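You operate a simulated robot arm through the tools that you are given. There is no shell and no other tool. Be economical: measure what you need, move in short steps, check, and stop when the job is done.

Carry out the task below with a simulated robot arm. There is one attempt and no reset: what you move stays moved.

## Task
Put the black-cage bearing on top of the stepped ring.

Only the result counts: the job must be done as asked and must still hold three seconds after the hand-in. Knocking over, shifting, dropping, spilling or breaking anything else fails it.

## Robot
A 7-joint arm with a two-finger parallel gripper, fixed in place. Base frame: the origin is at the foot of the arm, x ahead of it, y to its left, z up; the work surface is at about z = 0. Units: m, degrees, N and s.
With the tool pointing down near the work surface it reaches from about 0.24 to 0.62 m from the base axis. Its first joint turns from -66.0 to 66.0 degrees. Payload 2.6 kg.
The TCP is the grasp point between the finger pads, 0.03 m short of the fingertips. In the tool frame z runs along the fingers and y along their closing line. Largest opening 0.094 m; finger width 0.028, thickness 0.01; the body of the gripper, 0.05 by 0.096 m, starts 0.055 m behind the TCP.
Orientation is that of the tool frame in the base frame, as [roll, pitch, yaw] about the fixed x, y, z axes, in that order (R = Rz(yaw) Ry(pitch) Rx(roll)). With the fingers straight down and closing along the base's y, the tool's x points along the base's -x, its y along +y and its z along -z.

## Interface
- The arm moves only by the tool play_rows. Its argument "rows" is a list of rows, each a list of 7 numbers: the turn, a rotation vector about the tool's x, y, z in degrees, then the shift along the tool's x, y, z in m, then the opening, from 0 (shut) to 1 (fully open). In form: [[ax, ay, az, x, y, z, grip], ...]. A call has 1 to 20 rows; each row shifts and turns the commanded pose from where the row before left it, along the tool's axes as they then stand. A row lasts 0.2 s, in which the tool goes at most 0.05 m and 8.6 degrees; a call with a longer step from one row to the next is refused whole, and so is a gripper value outside its range. A pose out of reach is approached as far as the arm can. The call stops where the force on the tool passes 40 N (or 10 N more than at its start, if that is more) or the arm is blocked; 0.2 s more then pass. Each finger travels about 0.072 m/s and halts on what it meets, pressing with about 27 N; the grip force reading is that of the motor and also rises with nothing between the fingers. The clock runs only during rows and for 0.2 s after the last one: add rows that do not move to give the fingers time. It gives the time, the measured TCP pose, the force on the tool (base axes), the opening and the grip force at its end, in the units of the frame above (readings bear some noise), and new pictures: "pictures" is both (left out), scene, wrist or none.
- Cameras (640 x 400 px; columns grow to the right, rows downward): "scene" is fixed at [0.0687, 0.4634, 0.563]; the picture's right is [-0.40, -0.92, 0.00], its down [-0.56, 0.24, -0.80] and it looks along [0.73, -0.32, -0.61] (base axes); focal length 327 px, centre (320, 200). "wrist" rides on the gripper at [-0.037, 0, -0.058] in the tool frame; the picture's right is [0.00, -1.00, 0.00], its down [0.97, 0.00, -0.24] and it looks along [0.24, 0.00, 0.97] (tool axes); focal length 218 px, centre (320, 200). There is no depth. A picture from a camera that has moved, and an enlarged one, comes with that camera's place and axes in the base frame and with its lens. The place of the scene camera against the robot may be out by one fixed shift of up to 0.012 m in any direction.
- enlarge(camera, box): a new picture of the part [left, top, right, bottom] of that camera's present view, enlarged. It takes no simulated time.
- sign_off(): hands the job in; it is judged then, once.

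Work in short steps. Places have to be worked out from the pictures, the camera data and where the tool is seen: move nearer, look again, correct. Check each grasp and each placing, and mend what went wrong. You have 90 turns and 170 pictures in all, those below and enlarged ones among them. Open the gripper and draw the arm clear of the work before you hand the job in, unless the task says otherwise; then end with one line.

The tools are called after "Request:" as a command line: name --pt "numbers of a row" for each row, then --argument value for the rest, lists and objects as JSON in quotes. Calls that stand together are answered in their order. play_rows: Moves the arm, as the interface text tells. Its arguments: {"type":"object","properties":{"rows":{"type":"array","items":{"type":"array","items":{"type":"number"}}},"pictures":{"type":"string","enum":["both","scene","wrist","none"]}},"required":["rows"]} The other tools are called the same way: enlarge (camera, box) takes an enlarged picture of a part of a camera's view; sign_off () hands the job in.

At the start:

```text
time_s: 0.0
ee_pos: [0.3738, 0.1075, 0.2378]
ee_rot: [180.0, 0.0, -180.0]
wrist_force: [-0.5, -0.6, -0.3]
grip_width: 0.0937
gripper_force: 0.2
```

scene: 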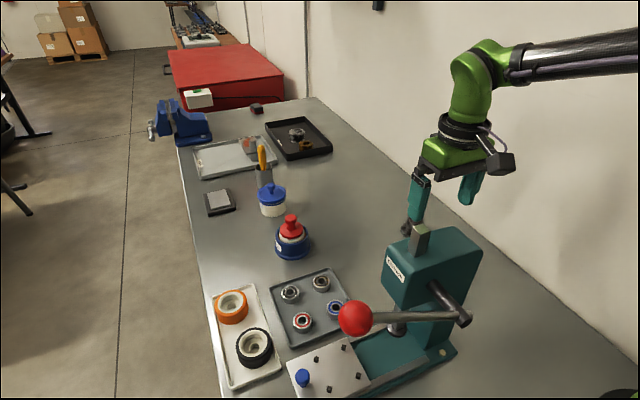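
wrist: 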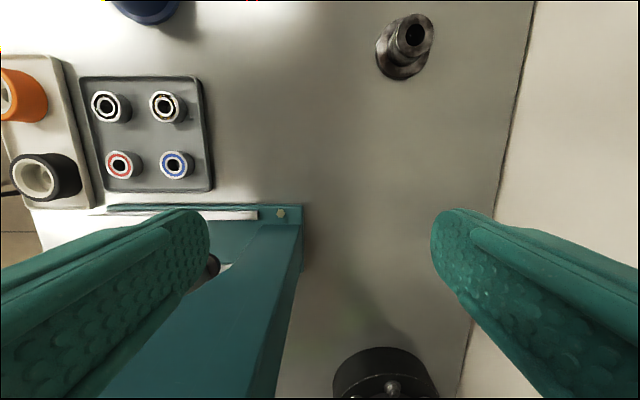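

I see four bearings in a tray and a stepped metal part at the upper right of the wrist view. I'll enlarge both areas to tell them apart.

Request:
enlarge --camera "wrist" --box '[70, 60, 230, 200]'

Request:
enlarge --camera "wrist" --box '[340, 0, 480, 90]'

Request:
enlarge --camera "scene" --box '[200, 180, 480, 400]'

Request:
enlarge --camera "scene" --box '[180, 90, 340, 190]'

```text
2.86 times, centred on (150, 130) of wrist
camera zoom: at [0.4108, 0.1072, 0.297], right [0.0, -1.0, 0.0], down [-0.97, 0.0, 0.24], along [-0.24, 0.0, -0.97], focal length 624 px, centre (806, 400)
```

zoom: 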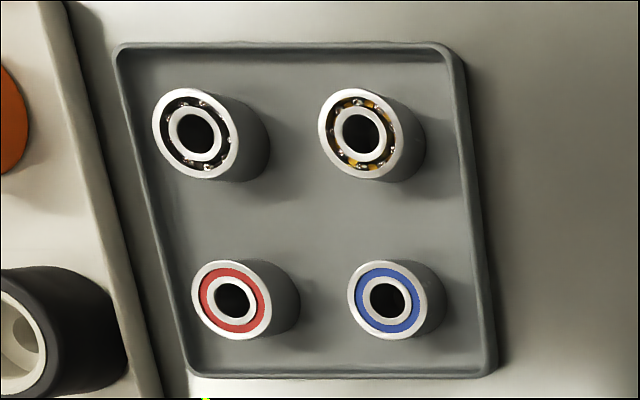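

```text
4.44 times, centred on (410, 45) of wrist
camera zoom: at [0.4108, 0.1072, 0.297], right [0.0, -1.0, 0.0], down [-0.97, 0.0, 0.24], along [-0.24, 0.0, -0.97], focal length 970 px, centre (-80, 889)
```

zoom: 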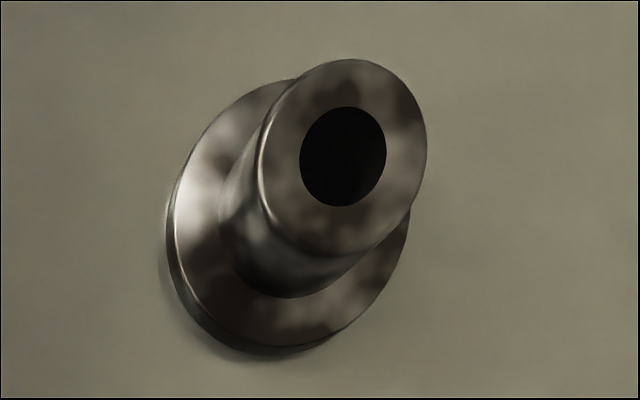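

```text
1.82 times, centred on (340, 290) of scene
camera zoom: at [0.0687, 0.4634, 0.563], right [-0.4, -0.92, 0.0], down [-0.56, 0.24, -0.8], along [0.73, -0.32, -0.61], focal length 595 px, centre (284, 36)
```

zoom: 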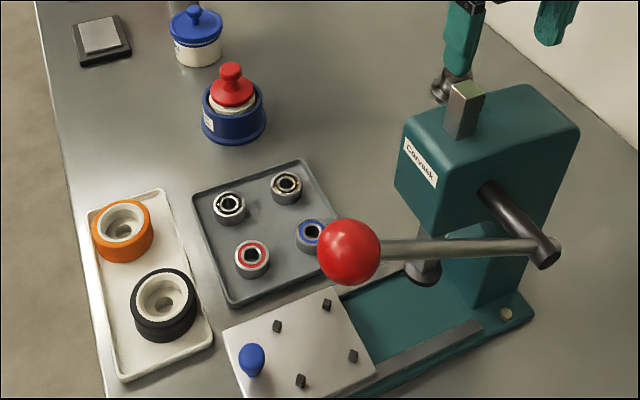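

```text
4.00 times, centred on (260, 140) of scene
camera zoom: at [0.0687, 0.4634, 0.563], right [-0.4, -0.92, 0.0], down [-0.56, 0.24, -0.8], along [0.73, -0.32, -0.61], focal length 1308 px, centre (560, 440)
```

zoom: 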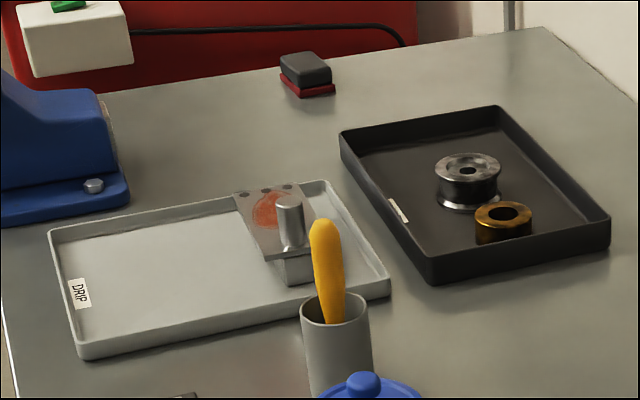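

The black-cage bearing is in the far-left corner of the tray as the wrist camera sees it, at about (0.456, 0.36). The flanged stepped ring is at about (0.518, 0.012), with its top at z≈0.047. I'll move over the bearing at this height, going forward first to stay clear of the press lever.

Request:
play_rows --pt "0 0 0 -0.03 0 0 1" --pt "0 0 0 -0.03 0 0 1" --pt "0 0 0 -0.016 0.02 0 1" --pt "0 0 0 0 0.035 0 1" --pt "0 0 0 0 0.035 0 1" --pt "0 0 0 0 0.035 0 1" --pt "0 0 0 0 0.035 0 1" --pt "0 0 0 0 0.035 0 1" --pt "0 0 0 0 0.035 0 1" --pt "0 0 0 0 0.02 0 1" --pt "0 0 0 0 0 0 1"

```text
time_s: 2.4
ee_pos: [0.4492, 0.3555, 0.2352]
ee_rot: [179.9, 0.1, -179.9]
wrist_force: [0.5, 0.4, -0.4]
grip_width: 0.0938
gripper_force: 0.1
camera wrist: at [0.4864, 0.3569, 0.2941], right [0.0, -1.0, 0.0], down [-0.97, 0.0, 0.24], along [-0.24, 0.0, -0.97], focal length 218 px, centre (320, 200)
```

scene: 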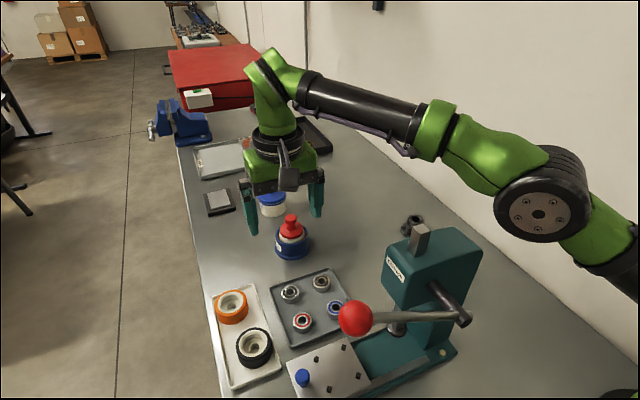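
wrist: 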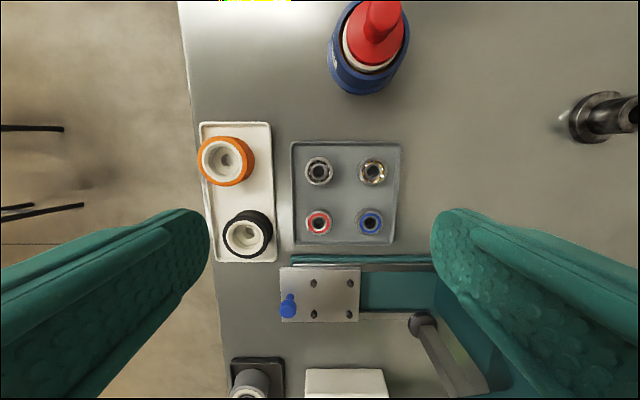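

The arm is clear of everything here. I'll enlarge the bearing tray to get exact positions and spacings.

Request:
enlarge --camera "wrist" --box '[280, 140, 408, 250]'

```text
3.64 times, centred on (344, 195) of wrist
camera zoom: at [0.4864, 0.3569, 0.2941], right [0.0, -1.0, 0.0], down [-0.97, 0.0, 0.24], along [-0.24, 0.0, -0.97], focal length 794 px, centre (233, 218)
```

zoom: 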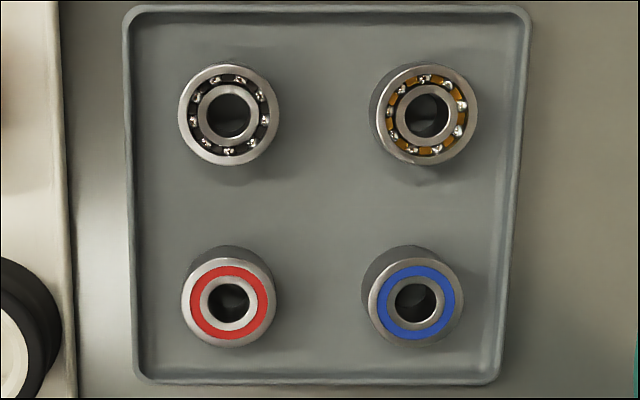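

The bearing centre is near (0.4556, 0.358), its top at z≈0.0225 and its diameter about 34 mm. I'll lower partway with the fingers half closed and look again.

Request:
play_rows --pt "0 0 0 -0.006 0.001 0.03 0.62" --pt "0 0 0 0 0 0.03 0.62" --pt "0 0 0 0 0 0.03 0.62" --pt "0 0 0 0 0 0.03 0.62" --pt "0 0 0 0 0 0 0.62" --pt "0 0 0 0 0 0 0.62"

```text
time_s: 3.8
ee_pos: [0.4548, 0.3582, 0.1179]
ee_rot: [-180.0, 0.0, -179.9]
wrist_force: [-0.2, -0.2, -0.3]
grip_width: 0.0582
gripper_force: 0.0
camera wrist: at [0.4931, 0.3581, 0.1774], right [0.0, -1.0, 0.0], down [-0.97, 0.0, 0.24], along [-0.24, 0.0, -0.97], focal length 218 px, centre (320, 200)
```

scene: 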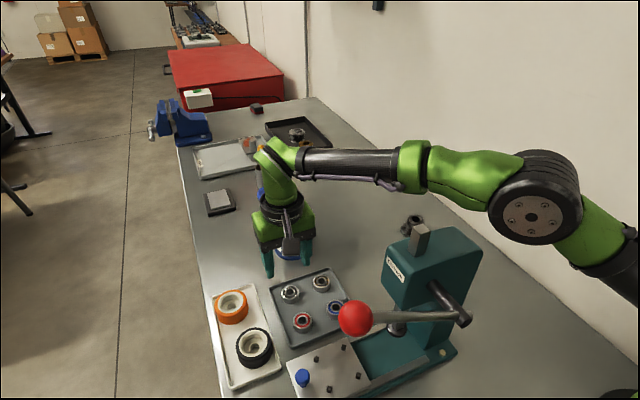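
wrist: 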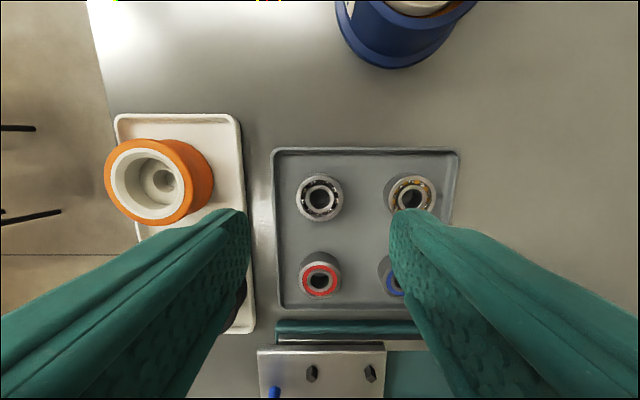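

The TCP is lined up with the bearing to within 1 mm. I'll narrow the fingers and descend to z≈0.048, just above the rim and around the bearing top, then check.

Request:
play_rows --pt "0 0 0 0 0 0.025 0.5" --pt "0 0 0 0 0 0.025 0.5" --pt "0 0 0 0 0 0.02 0.5" --pt "0 0 0 0 0 0 0.5"

Request:
enlarge --camera "scene" --box '[230, 220, 370, 350]'

```text
time_s: 4.8
ee_pos: [0.4557, 0.3553, 0.0482]
ee_rot: [179.9, 0.0, -180.0]
wrist_force: [0.5, 0.3, -0.3]
grip_width: 0.047
gripper_force: 0.1
camera wrist: at [0.4931, 0.3555, 0.1071], right [0.0, -1.0, 0.0], down [-0.97, 0.0, 0.24], along [-0.24, 0.0, -0.97], focal length 218 px, centre (320, 200)
```

scene: 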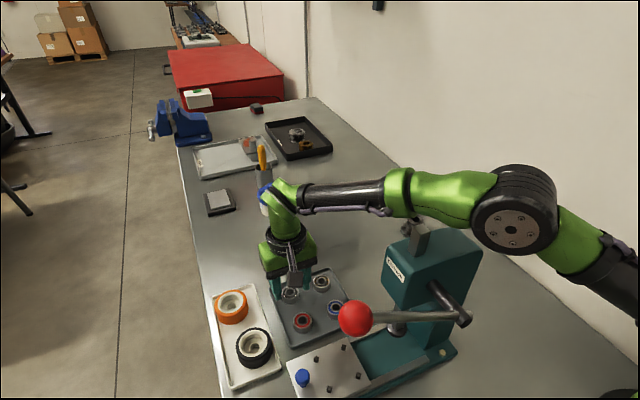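
wrist: 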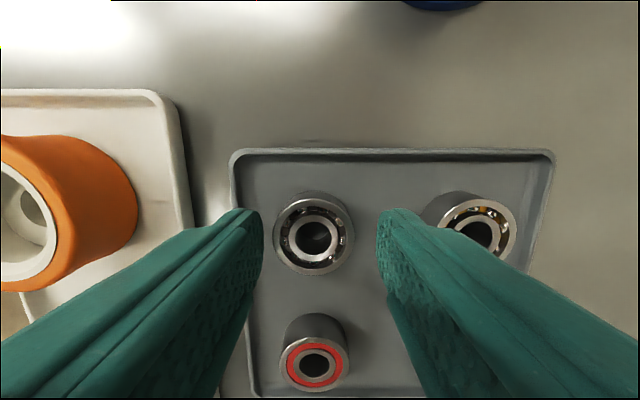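

```text
3.08 times, centred on (300, 285) of scene
camera zoom: at [0.0687, 0.4634, 0.563], right [-0.4, -0.92, 0.0], down [-0.56, 0.24, -0.8], along [0.73, -0.32, -0.61], focal length 1006 px, centre (382, -62)
```

zoom: 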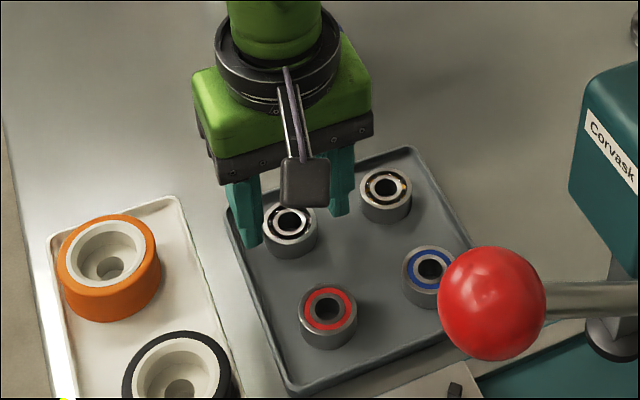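

The bearing sits about 3 mm to +y of the finger midline. I'll shift by that and narrow the opening so the left finger clears the rim, then descend to z≈0.040.

Request:
play_rows --pt "0 0 0 -0.001 0.003 0 0.44" --pt "0 0 0 0 0 0 0.44" --pt "0 0 0 0 0 0.004 0.44" --pt "0 0 0 0 0 0.004 0.44" --pt "0 0 0 0 0 0 0.44"

Request:
enlarge --camera "wrist" --box '[220, 140, 420, 300]'

Request:
enlarge --camera "scene" --box '[260, 260, 330, 330]'

```text
time_s: 6.0
ee_pos: [0.4563, 0.3606, 0.0406]
ee_rot: [-180.0, 0.0, 180.0]
wrist_force: [-0.7, 0.2, 0.6]
grip_width: 0.0412
gripper_force: 0.1
camera wrist: at [0.4934, 0.3607, 0.0996], right [0.0, -1.0, 0.0], down [-0.97, 0.0, 0.24], along [-0.24, 0.0, -0.97], focal length 218 px, centre (320, 200)
```

scene: 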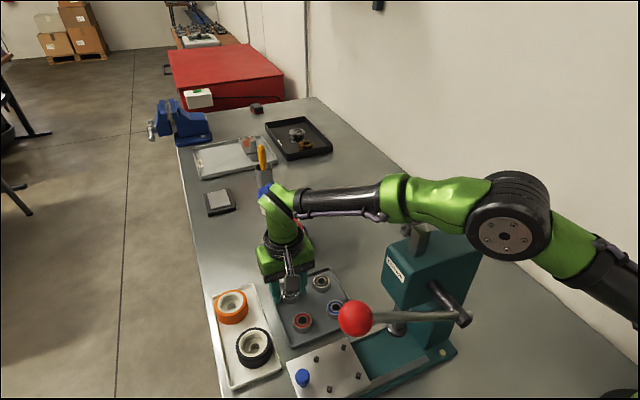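
wrist: 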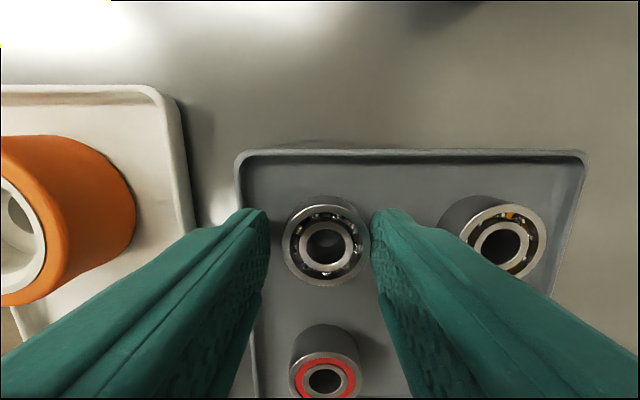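

```text
2.50 times, centred on (320, 220) of wrist
camera zoom: at [0.4934, 0.3607, 0.0996], right [0.0, -1.0, 0.0], down [-0.97, 0.0, 0.24], along [-0.24, 0.0, -0.97], focal length 546 px, centre (320, 150)
```

zoom: 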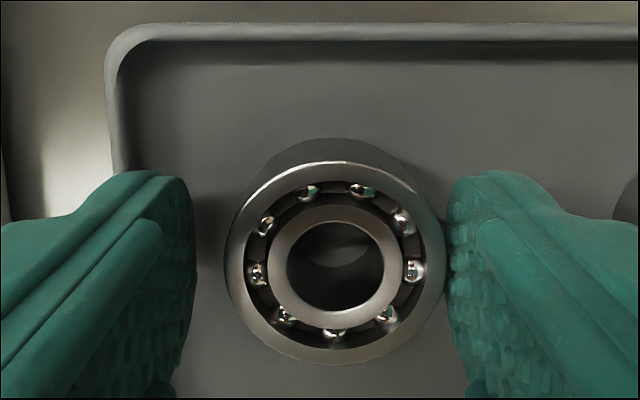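

```text
5.71 times, centred on (295, 295) of scene
camera zoom: at [0.0687, 0.4634, 0.563], right [-0.4, -0.92, 0.0], down [-0.56, 0.24, -0.8], along [0.73, -0.32, -0.61], focal length 1869 px, centre (463, -343)
```

zoom: 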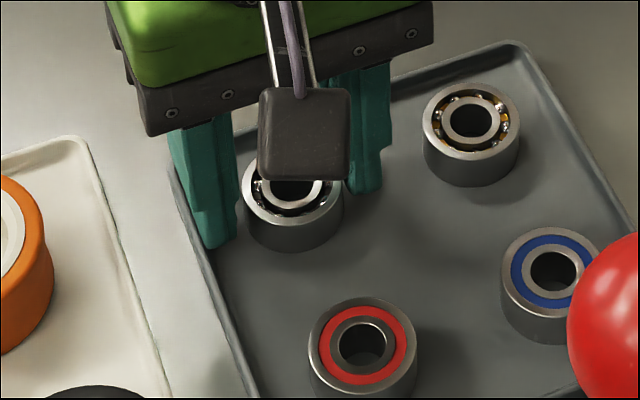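

The fingers straddle the bearing cleanly, but it is now about 2 mm toward -y. I'll correct for that and close.

Request:
play_rows --pt "0 0 0 0 -0.002 0.001 0.44" --pt "0 0 0 0 0 0 0.44" --pt "0 0 0 0 0 0 0.38" --pt "0 0 0 0 0 0 0.3" --pt "0 0 0 0 0 0 0.2" --pt "0 0 0 0 0 0 0.2"

Request:
enlarge --camera "wrist" --box '[220, 140, 420, 300]'

```text
time_s: 7.4
ee_pos: [0.4556, 0.3584, 0.0395]
ee_rot: [180.0, 0.0, 180.0]
wrist_force: [-0.6, -0.2, -0.3]
grip_width: 0.0336
gripper_force: 27.1
camera wrist: at [0.4935, 0.3588, 0.0981], right [0.0, -1.0, 0.0], down [-0.97, 0.0, 0.24], along [-0.24, 0.0, -0.97], focal length 218 px, centre (320, 200)
```

scene: 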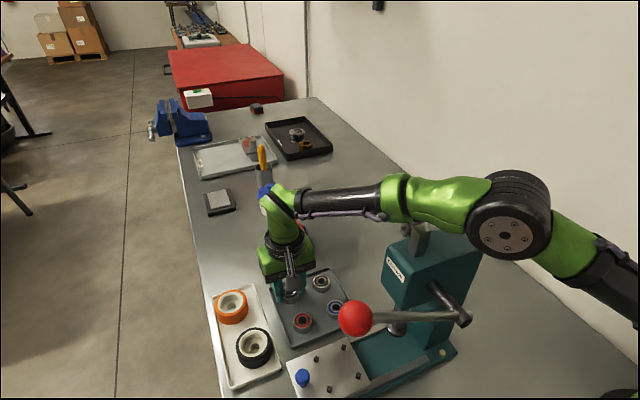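
wrist: 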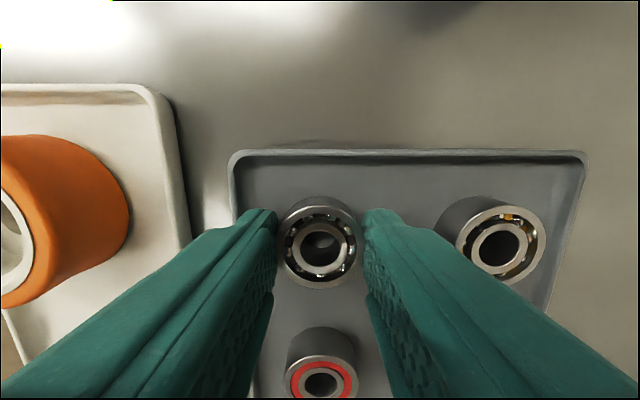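

```text
2.50 times, centred on (320, 220) of wrist
camera zoom: at [0.4935, 0.3588, 0.0981], right [0.0, -1.0, 0.0], down [-0.97, 0.0, 0.24], along [-0.24, 0.0, -0.97], focal length 546 px, centre (320, 150)
```

zoom: 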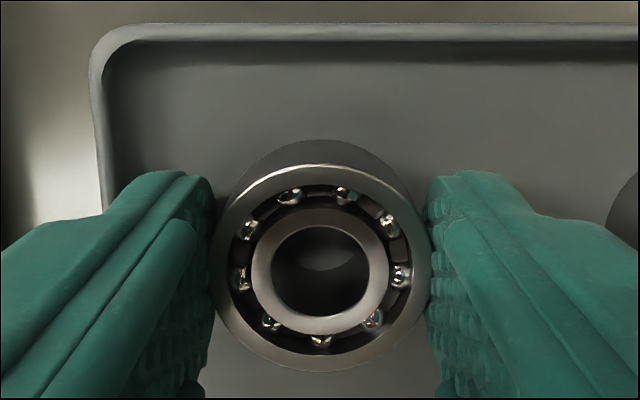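

The bearing is gripped at a width of 33.6 mm and centred between the fingers. I'll lift straight up to z≈0.2.

Request:
play_rows --pt "0 0 0 0 0 -0.015 0.2" --pt "0 0 0 0 0 -0.025 0.2" --pt "0 0 0 0 0 -0.03 0.2" --pt "0 0 0 0 0 -0.03 0.2" --pt "0 0 0 0 0 -0.03 0.2" --pt "0 0 0 0 0 -0.03 0.2" --pt "0 0 0 0 0 0 0.2"

Request:
enlarge --camera "scene" --box '[200, 140, 380, 340]'

```text
time_s: 9.0
ee_pos: [0.4559, 0.3608, 0.2011]
ee_rot: [180.0, 0.0, -179.9]
wrist_force: [-0.7, -0.5, -0.9]
grip_width: 0.0338
gripper_force: 27.4
camera wrist: at [0.4933, 0.3607, 0.2593], right [0.0, -1.0, 0.0], down [-0.97, 0.0, 0.24], along [-0.24, 0.0, -0.97], focal length 218 px, centre (320, 200)
```

scene: 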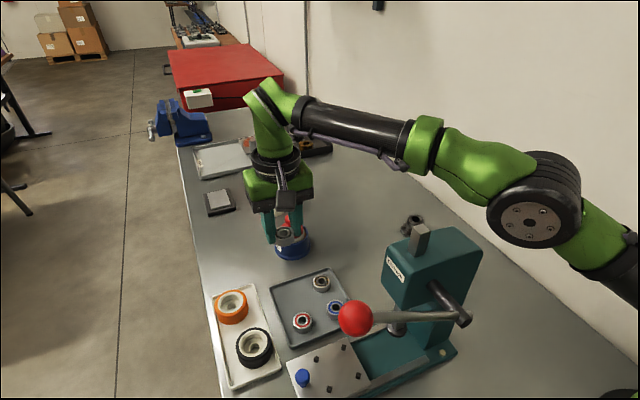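
wrist: 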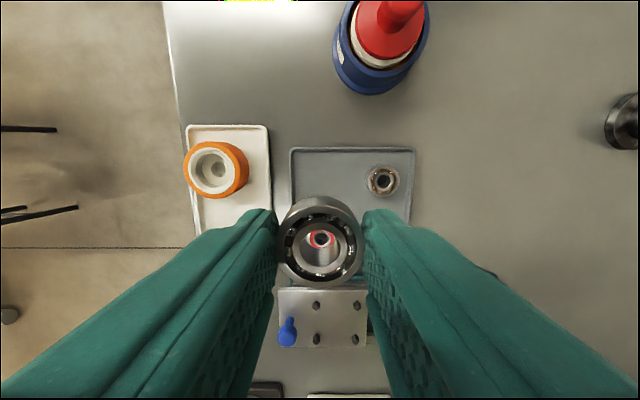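

```text
2.00 times, centred on (290, 240) of scene
camera zoom: at [0.0687, 0.4634, 0.563], right [-0.4, -0.92, 0.0], down [-0.56, 0.24, -0.8], along [0.73, -0.32, -0.61], focal length 654 px, centre (380, 120)
```

zoom: 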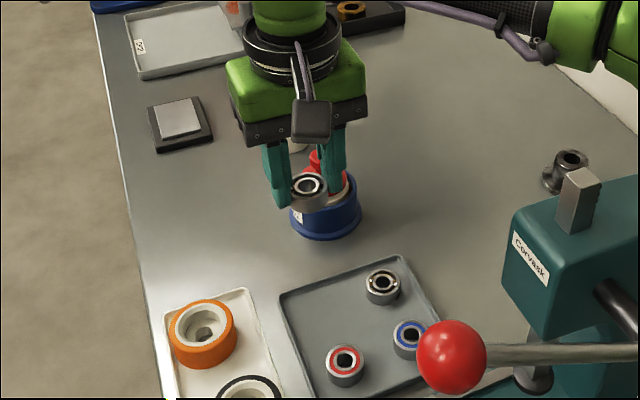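

The bearing is held and lifted. I'll travel at this height to just short of the stepped ring and look.

Request:
play_rows --pt "0 0 0 0 -0.02 0 0.2" --pt "0 0 0 0 -0.035 0 0.2" --pt "0 0 0 0 -0.035 0 0.2" --pt "0 0 0 0 -0.035 0 0.2" --pt "0 0 0 0 -0.035 0 0.2" --pt "0 0 0 0 -0.035 0 0.2" --pt "0 0 0 0 -0.035 0 0.2" --pt "0 0 0 -0.01 -0.035 0 0.2" --pt "0 0 0 -0.01 -0.035 0 0.2" --pt "0 0 0 -0.01 -0.03 0 0.2" --pt "0 0 0 -0.01 -0.015 0 0.2" --pt "0 0 0 0 0 0 0.2" --pt "0 0 0 0 0 0 0.2"

Request:
enlarge --camera "wrist" --box '[220, 120, 420, 280]'

```text
time_s: 11.8
ee_pos: [0.4989, 0.0117, 0.1977]
ee_rot: [179.9, 0.1, -179.9]
wrist_force: [-0.2, -0.4, -1.6]
grip_width: 0.0338
gripper_force: 26.8
camera wrist: at [0.5349, 0.0119, 0.2578], right [0.0, -1.0, 0.0], down [-0.97, 0.0, 0.24], along [-0.24, 0.0, -0.97], focal length 218 px, centre (320, 200)
```

scene: 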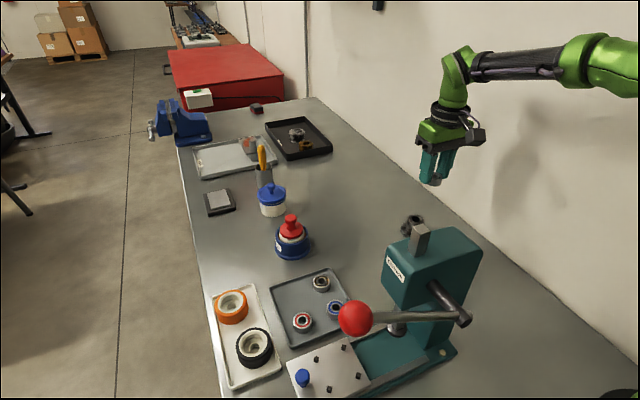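
wrist: 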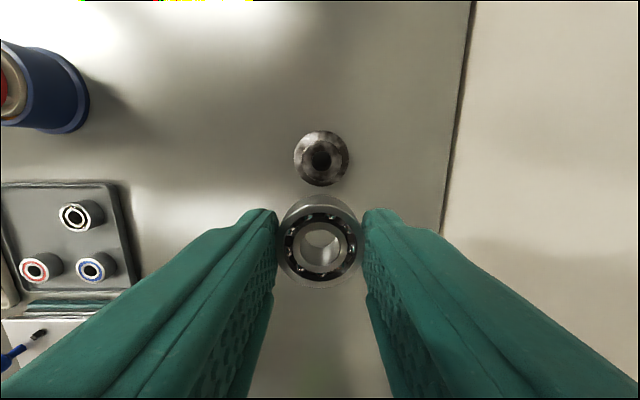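

```text
2.50 times, centred on (320, 200) of wrist
camera zoom: at [0.5349, 0.0119, 0.2578], right [0.0, -1.0, 0.0], down [-0.97, 0.0, 0.24], along [-0.24, 0.0, -0.97], focal length 546 px, centre (320, 200)
```

zoom: 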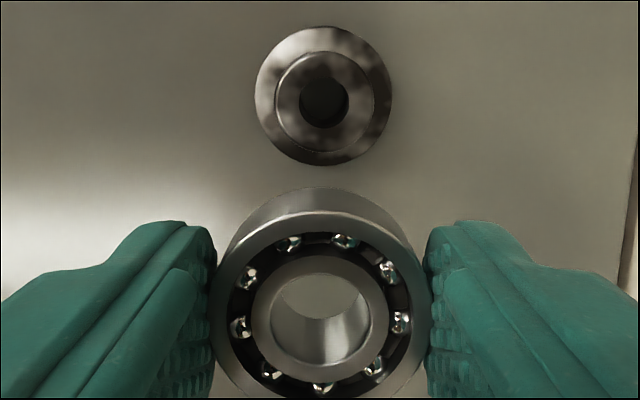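

The ring axis is at about (0.5215, 0.0105), so relative to the held bearing I need +23 mm in x and -1.5 mm in y. I'll move there and lower to z≈0.115, still clear of the ring top, then look.

Request:
play_rows --pt "0 0 0 -0.012 -0.0015 0 0.2" --pt "0 0 0 -0.011 0 0 0.2" --pt "0 0 0 0 0 0.03 0.2" --pt "0 0 0 0 0 0.03 0.2" --pt "0 0 0 0 0 0.023 0.2" --pt "0 0 0 0 0 0 0.2" --pt "0 0 0 0 0 0 0.2"

Request:
enlarge --camera "wrist" --box '[220, 140, 420, 300]'

Request:
enlarge --camera "scene" --box '[370, 160, 470, 260]'

```text
time_s: 13.4
ee_pos: [0.5202, 0.0122, 0.1149]
ee_rot: [-179.9, -0.1, -180.0]
wrist_force: [-0.6, -0.4, -0.4]
grip_width: 0.0335
gripper_force: 26.8
camera wrist: at [0.5581, 0.0126, 0.1747], right [0.0, -1.0, 0.0], down [-0.97, 0.0, 0.24], along [-0.24, 0.0, -0.97], focal length 218 px, centre (320, 200)
```

scene: 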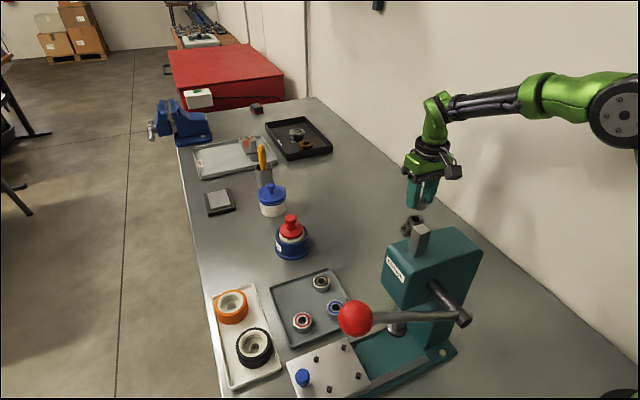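
wrist: 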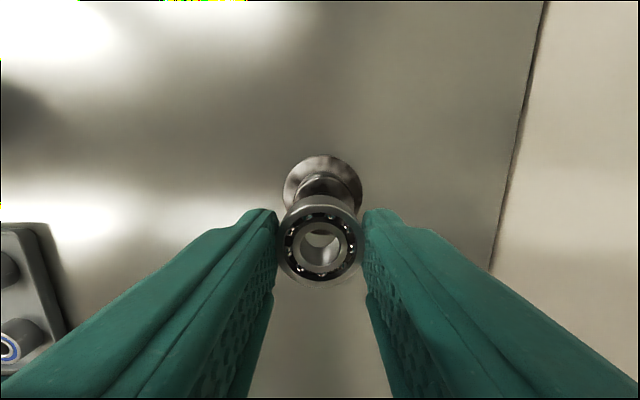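

```text
2.50 times, centred on (320, 220) of wrist
camera zoom: at [0.5581, 0.0126, 0.1747], right [0.0, -1.0, 0.0], down [-0.97, 0.0, 0.24], along [-0.24, 0.0, -0.97], focal length 546 px, centre (320, 150)
```

zoom: 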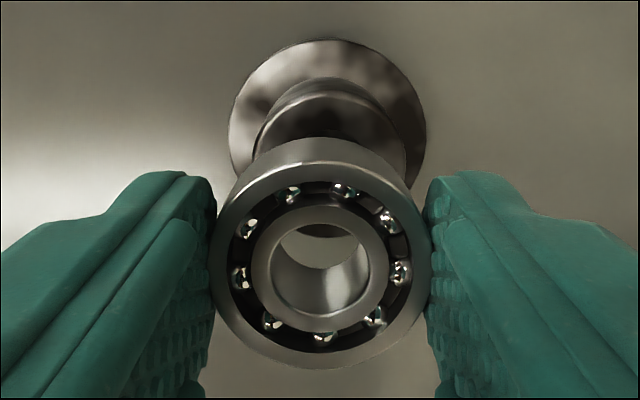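

```text
4.00 times, centred on (420, 210) of scene
camera zoom: at [0.0687, 0.4634, 0.563], right [-0.4, -0.92, 0.0], down [-0.56, 0.24, -0.8], along [0.73, -0.32, -0.61], focal length 1308 px, centre (-80, 160)
```

zoom: 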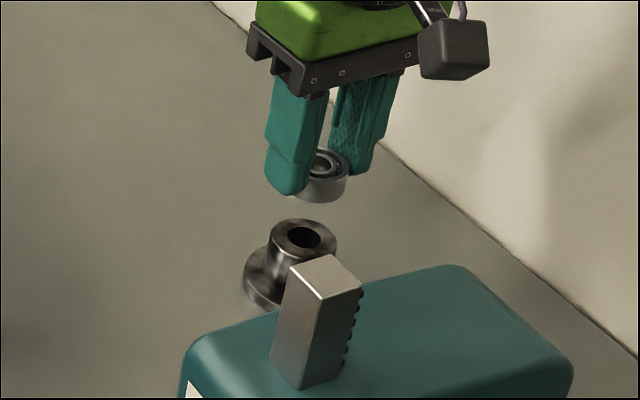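

The ring is about 2 mm toward -y and 1 mm toward -x of the bearing. I'll correct that and lower to about 0.093, then recheck.

Request:
play_rows --pt "0 0 0 0.001 -0.0022 0 0.2" --pt "0 0 0 0 0 0.01 0.2" --pt "0 0 0 0 0 0.011 0.2" --pt "0 0 0 0 0 0 0.2" --pt "0 0 0 0 0 0 0.2"

Request:
enlarge --camera "wrist" --box '[220, 140, 420, 300]'

Request:
enlarge --camera "scene" --box '[370, 160, 470, 260]'

```text
time_s: 14.6
ee_pos: [0.52, 0.0103, 0.0958]
ee_rot: [180.0, 0.0, -180.0]
wrist_force: [0.1, 0.0, -1.3]
grip_width: 0.0335
gripper_force: 27.1
camera wrist: at [0.5573, 0.0104, 0.1545], right [0.0, -1.0, 0.0], down [-0.97, 0.0, 0.24], along [-0.24, 0.0, -0.97], focal length 218 px, centre (320, 200)
```

scene: 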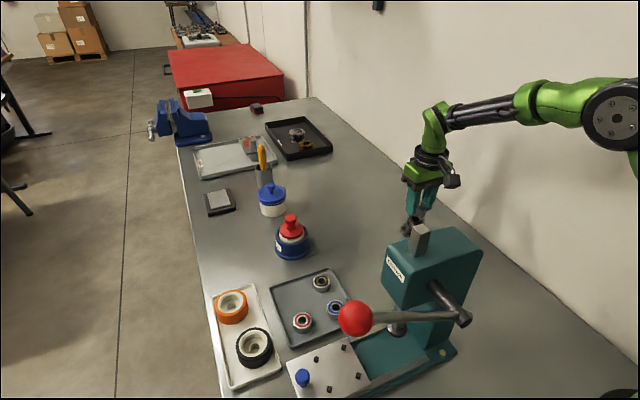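
wrist: 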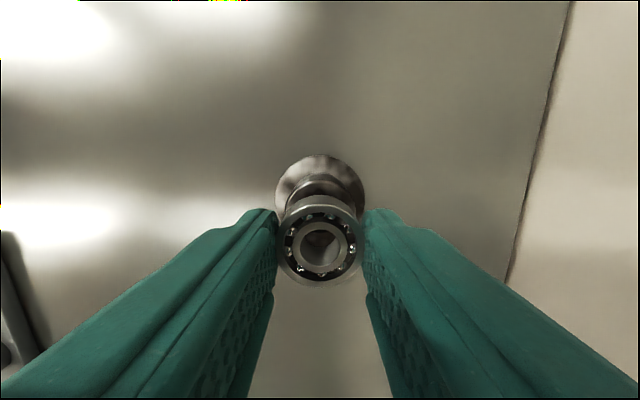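

```text
2.50 times, centred on (320, 220) of wrist
camera zoom: at [0.5573, 0.0104, 0.1545], right [0.0, -1.0, 0.0], down [-0.97, 0.0, 0.24], along [-0.24, 0.0, -0.97], focal length 546 px, centre (320, 150)
```

zoom: 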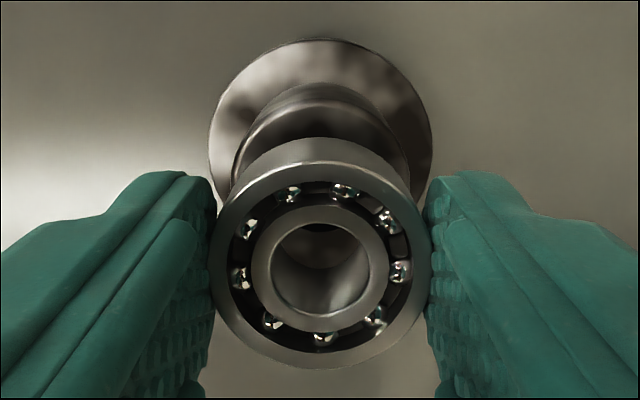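

```text
4.00 times, centred on (420, 210) of scene
camera zoom: at [0.0687, 0.4634, 0.563], right [-0.4, -0.92, 0.0], down [-0.56, 0.24, -0.8], along [0.73, -0.32, -0.61], focal length 1308 px, centre (-80, 160)
```

zoom: 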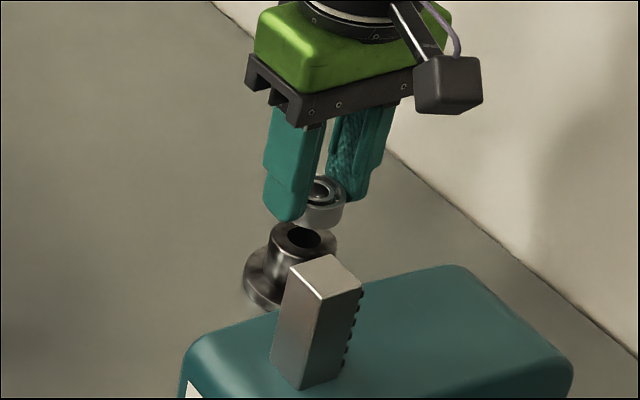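

Alignment is now within about 0.5 mm in both axes. I'll lower slowly and watch the force for contact, which I expect near z≈0.083.

Request:
play_rows --pt "0 0 0 0 0 0.004 0.2" --pt "0 0 0 0 0 0.003 0.2" --pt "0 0 0 0 0 0.002 0.2" --pt "0 0 0 0 0 0 0.2" --pictures "wrist"

Request:
enlarge --camera "scene" --box '[390, 180, 450, 240]'

```text
time_s: 15.6
ee_pos: [0.5174, 0.0113, 0.0853]
ee_rot: [-180.0, 0.1, -180.0]
wrist_force: [-0.1, -0.6, -1.0]
grip_width: 0.0333
gripper_force: 27.0
camera wrist: at [0.5557, 0.0105, 0.1449], right [0.0, -1.0, 0.0], down [-0.97, 0.0, 0.24], along [-0.24, 0.0, -0.97], focal length 218 px, centre (320, 200)
```

wrist: 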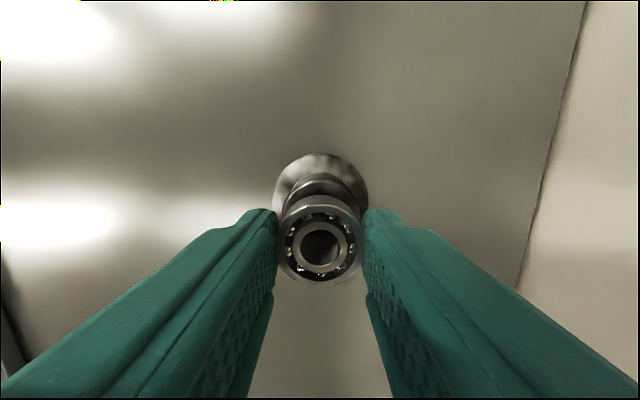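

```text
6.67 times, centred on (420, 210) of scene
camera zoom: at [0.0687, 0.4634, 0.563], right [-0.4, -0.92, 0.0], down [-0.56, 0.24, -0.8], along [0.73, -0.32, -0.61], focal length 2180 px, centre (-347, 133)
```

zoom: 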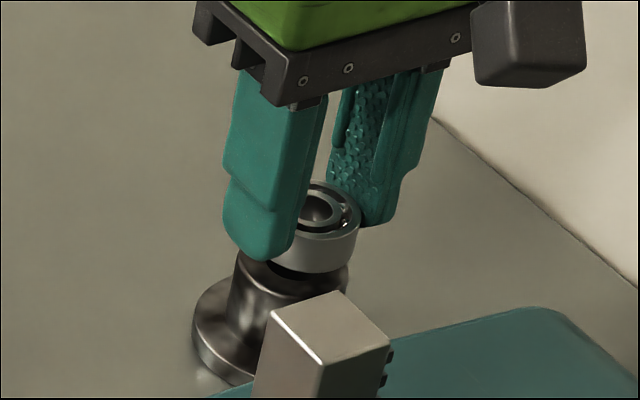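

The bearing is only a few mm above the ring, and x may have drifted by 1–2 mm. I'll check in an enlarged wrist view.

Request:
enlarge --camera "wrist" --box '[220, 140, 420, 300]'

```text
2.50 times, centred on (320, 220) of wrist
camera zoom: at [0.5557, 0.0105, 0.1449], right [0.0, -1.0, 0.0], down [-0.97, 0.0, 0.24], along [-0.24, 0.0, -0.97], focal length 546 px, centre (320, 150)
```

zoom: 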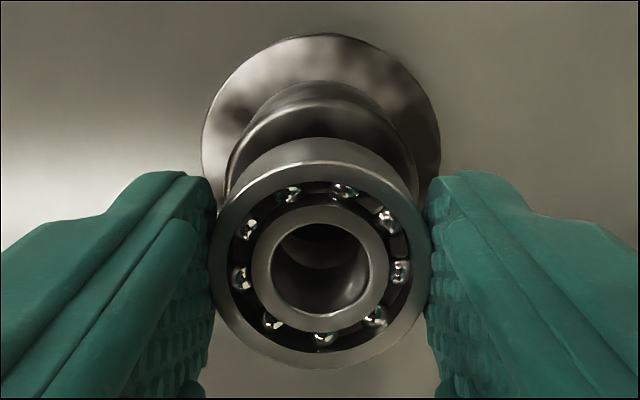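

The drift is confirmed: the bearing is about 1.7 mm short in x. I'll correct it and lower 2 mm more.

Request:
play_rows --pt "0 0 0 -0.0017 0 0 0.2" --pt "0 0 0 0 0 0 0.2" --pt "0 0 0 0 0 0.001 0.2" --pt "0 0 0 0 0 0 0.2" --pictures "wrist"

Request:
enlarge --camera "wrist" --box '[220, 140, 420, 300]'

Request:
enlarge --camera "scene" --box '[390, 180, 450, 240]'

```text
time_s: 16.6
ee_pos: [0.5204, 0.01, 0.085]
ee_rot: [180.0, 0.1, 180.0]
wrist_force: [-0.2, 0.4, -1.3]
grip_width: 0.0332
gripper_force: 27.4
camera wrist: at [0.5579, 0.0104, 0.1434], right [0.0, -1.0, 0.0], down [-0.97, 0.0, 0.24], along [-0.24, 0.0, -0.97], focal length 218 px, centre (320, 200)
```

wrist: 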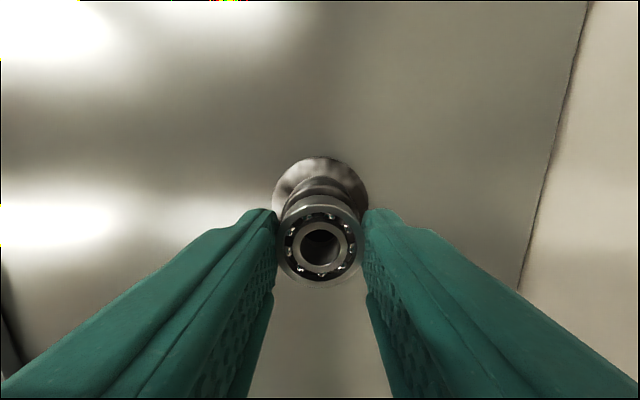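

```text
2.50 times, centred on (320, 220) of wrist
camera zoom: at [0.5579, 0.0104, 0.1434], right [0.0, -1.0, 0.0], down [-0.97, 0.0, 0.24], along [-0.24, 0.0, -0.97], focal length 546 px, centre (320, 150)
```

zoom: 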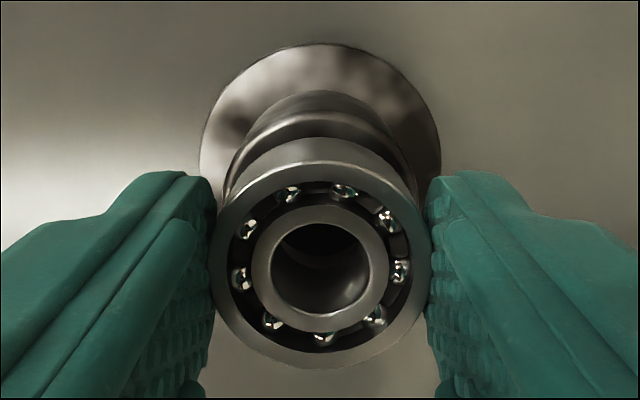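

```text
6.67 times, centred on (420, 210) of scene
camera zoom: at [0.0687, 0.4634, 0.563], right [-0.4, -0.92, 0.0], down [-0.56, 0.24, -0.8], along [0.73, -0.32, -0.61], focal length 2180 px, centre (-347, 133)
```

zoom: 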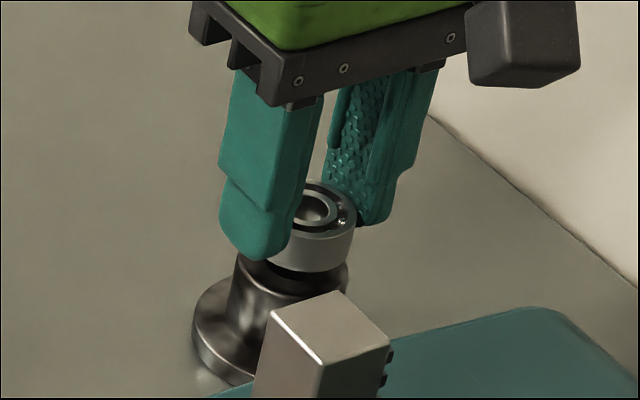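

It is aligned again. I'll continue down in 1 mm steps until contact.

Request:
play_rows --pt "0 0 0 0 0 0.001 0.2" --pt "0 0 0 0 0 0.001 0.2" --pt "0 0 0 0 0 0 0.2" --pictures "none"

Request:
enlarge --camera "scene" --box '[390, 180, 450, 240]'

```text
time_s: 17.4
ee_pos: [0.52, 0.0094, 0.084]
ee_rot: [-180.0, 0.0, 180.0]
wrist_force: [-0.4, -0.1, -0.9]
grip_width: 0.0336
gripper_force: 27.0
```

```text
6.67 times, centred on (420, 210) of scene
camera zoom: at [0.0687, 0.4634, 0.563], right [-0.4, -0.92, 0.0], down [-0.56, 0.24, -0.8], along [0.73, -0.32, -0.61], focal length 2180 px, centre (-347, 133)
```

zoom: 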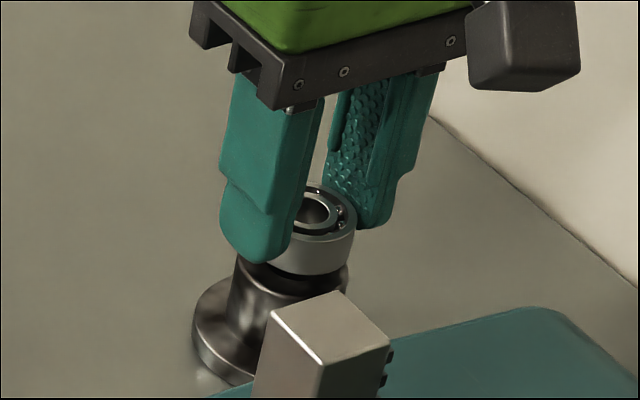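

No contact yet, so I'll keep lowering gently.

Request:
play_rows --pt "0 0 0 0 0 0.001 0.2" --pt "0 0 0 0 0 0.001 0.2" --pt "0 0 0 0 0 0 0.2" --pictures "none"

Request:
enlarge --camera "scene" --box '[390, 180, 450, 240]'

Request:
enlarge --camera "wrist" --box '[220, 140, 420, 300]'

```text
time_s: 18.2
ee_pos: [0.5208, 0.0097, 0.0809]
ee_rot: [179.9, 0.0, -179.9]
wrist_force: [-0.8, 0.5, -1.2]
grip_width: 0.0334
gripper_force: 27.0
```

```text
6.67 times, centred on (420, 210) of scene
camera zoom: at [0.0687, 0.4634, 0.563], right [-0.4, -0.92, 0.0], down [-0.56, 0.24, -0.8], along [0.73, -0.32, -0.61], focal length 2180 px, centre (-347, 133)
```

zoom: 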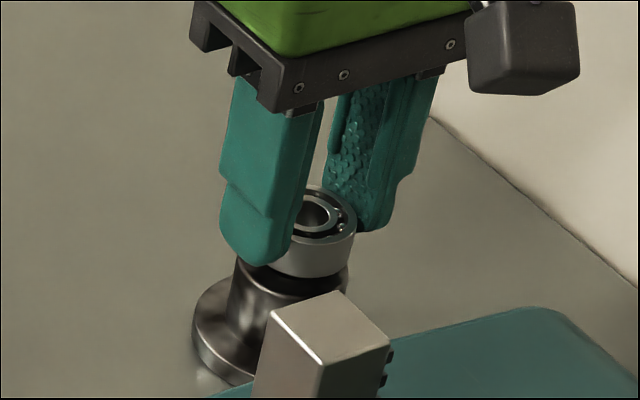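

```text
2.50 times, centred on (320, 220) of wrist
camera zoom: at [0.5579, 0.0096, 0.1405], right [0.0, -1.0, 0.0], down [-0.97, 0.0, 0.24], along [-0.24, 0.0, -0.97], focal length 546 px, centre (320, 150)
```

zoom: 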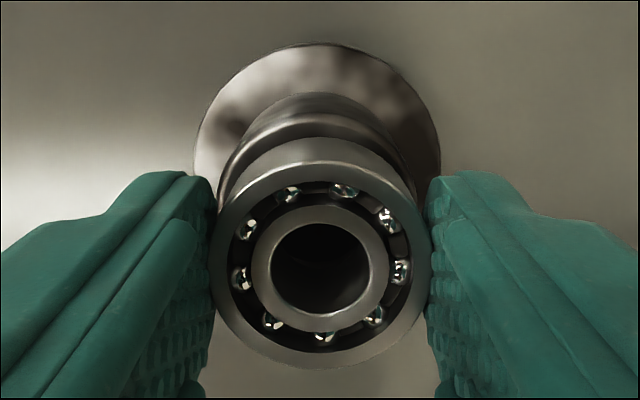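

Still no contact, and y is off by about 0.6 mm. I'll correct y and keep lowering.

Request:
play_rows --pt "0 0 0 0 0.0006 0.001 0.2" --pt "0 0 0 0 0 0.001 0.2" --pt "0 0 0 0 0 0 0.2" --pictures "none"

Request:
enlarge --camera "scene" --box '[390, 180, 450, 240]'

```text
time_s: 19.0
ee_pos: [0.5209, 0.0119, 0.079]
ee_rot: [-179.9, 0.1, -179.9]
wrist_force: [-1.2, -0.1, -1.4]
grip_width: 0.0334
gripper_force: 26.9
```

```text
6.67 times, centred on (420, 210) of scene
camera zoom: at [0.0687, 0.4634, 0.563], right [-0.4, -0.92, 0.0], down [-0.56, 0.24, -0.8], along [0.73, -0.32, -0.61], focal length 2180 px, centre (-347, 133)
```

zoom: 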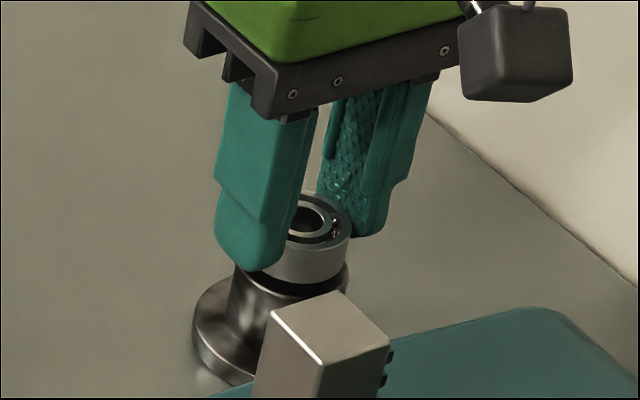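

It is very close now, but there is no vertical force yet. One more small step.

Request:
play_rows --pt "0 0 0 0 -0.001 0.001 0.2" --pt "0 0 0 0 0 0 0.2" --pictures "none"

Request:
enlarge --camera "wrist" --box '[220, 140, 420, 300]'

Request:
enlarge --camera "scene" --box '[390, 180, 450, 240]'

```text
time_s: 19.6
ee_pos: [0.5206, 0.0105, 0.0791]
ee_rot: [179.9, 0.0, -180.0]
wrist_force: [-0.3, 0.1, -0.5]
grip_width: 0.0336
gripper_force: 27.3
```

```text
2.50 times, centred on (320, 220) of wrist
camera zoom: at [0.5581, 0.0101, 0.1374], right [0.0, -1.0, 0.0], down [-0.97, 0.0, 0.24], along [-0.24, 0.0, -0.97], focal length 546 px, centre (320, 150)
```

zoom: 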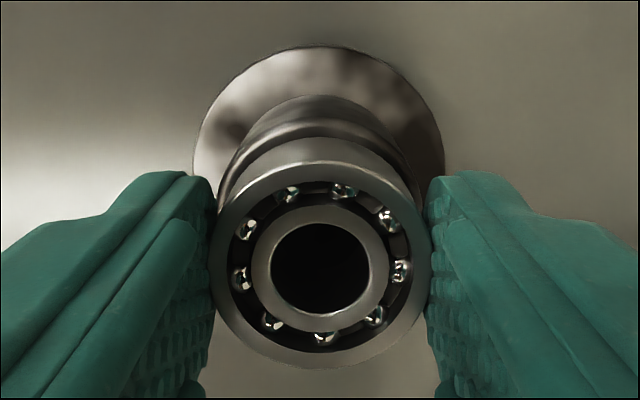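

```text
6.67 times, centred on (420, 210) of scene
camera zoom: at [0.0687, 0.4634, 0.563], right [-0.4, -0.92, 0.0], down [-0.56, 0.24, -0.8], along [0.73, -0.32, -0.61], focal length 2180 px, centre (-347, 133)
```

zoom: 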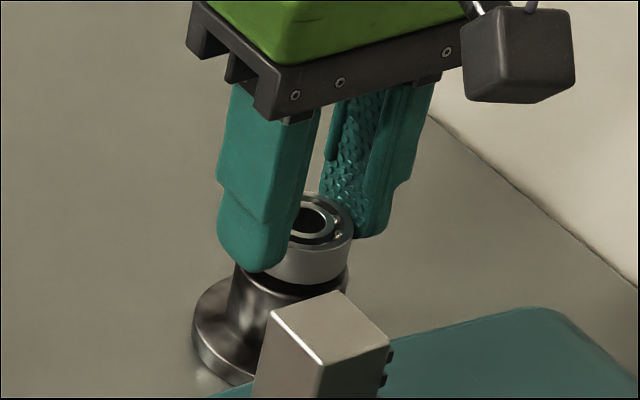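

About 2 mm of gap still seems to remain. I'll keep lowering in 1 mm steps.

Request:
play_rows --pt "0 0 0 0 0 0.001 0.2" --pt "0 0 0 0 0 0 0.2" --pictures "none"

Request:
play_rows --pt "0 0 0 0 0 0.001 0.2" --pt "0 0 0 0 0 0 0.2" --pictures "none"

Request:
enlarge --camera "wrist" --box '[220, 140, 420, 300]'

Request:
enlarge --camera "scene" --box '[390, 180, 450, 240]'

```text
time_s: 20.2
ee_pos: [0.5217, 0.0098, 0.0775]
ee_rot: [179.9, 0.1, -180.0]
wrist_force: [-1.0, -0.3, -0.5]
grip_width: 0.0335
gripper_force: 27.1
```

```text
time_s: 20.8
ee_pos: [0.521, 0.0095, 0.0756]
ee_rot: [-180.0, -0.1, -179.9]
wrist_force: [0.4, 0.1, -0.6]
grip_width: 0.0334
gripper_force: 26.5
```

```text
2.50 times, centred on (320, 220) of wrist
camera zoom: at [0.5581, 0.0101, 0.1349], right [0.0, -1.0, 0.0], down [-0.97, 0.0, 0.24], along [-0.24, 0.0, -0.97], focal length 546 px, centre (320, 150)
```

zoom: 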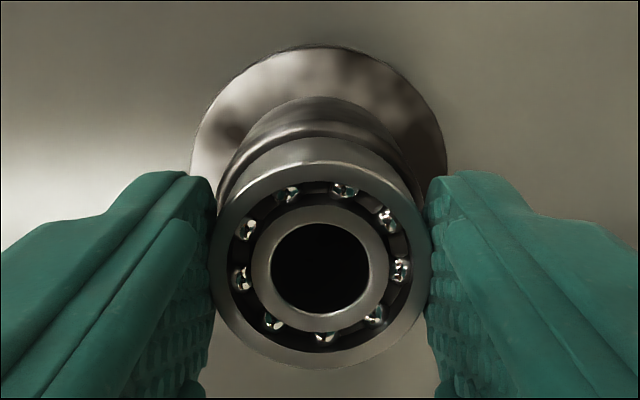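

```text
6.67 times, centred on (420, 210) of scene
camera zoom: at [0.0687, 0.4634, 0.563], right [-0.4, -0.92, 0.0], down [-0.56, 0.24, -0.8], along [0.73, -0.32, -0.61], focal length 2180 px, centre (-347, 133)
```

zoom: 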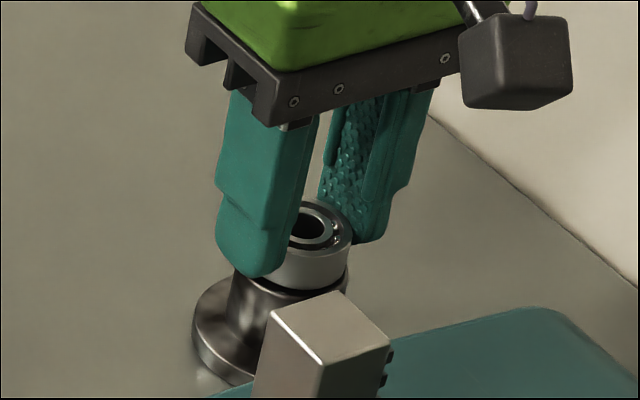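

The gap is shrinking, with still no contact force. I'll continue.

Request:
play_rows --pt "0 0 0 0 0 0.001 0.2" --pt "0 0 0 0 0 0 0.2" --pictures "none"

Request:
enlarge --camera "scene" --box '[395, 195, 435, 235]'

```text
time_s: 21.4
ee_pos: [0.5205, 0.0096, 0.0747]
ee_rot: [180.0, 0.0, -180.0]
wrist_force: [-0.1, 0.6, -1.1]
grip_width: 0.0335
gripper_force: 27.1
```

```text
10.00 times, centred on (415, 215) of scene
camera zoom: at [0.0687, 0.4634, 0.563], right [-0.4, -0.92, 0.0], down [-0.56, 0.24, -0.8], along [0.73, -0.32, -0.61], focal length 3270 px, centre (-630, 50)
```

zoom: 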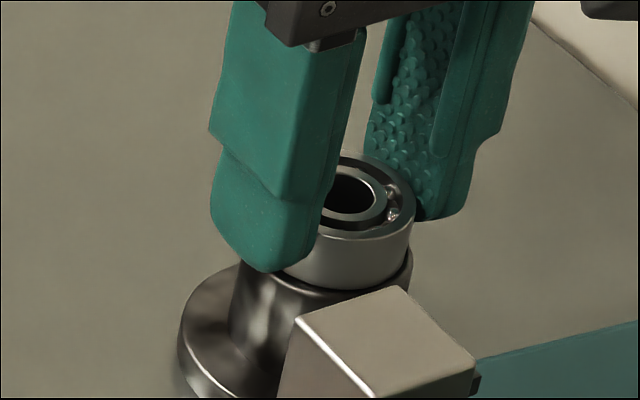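

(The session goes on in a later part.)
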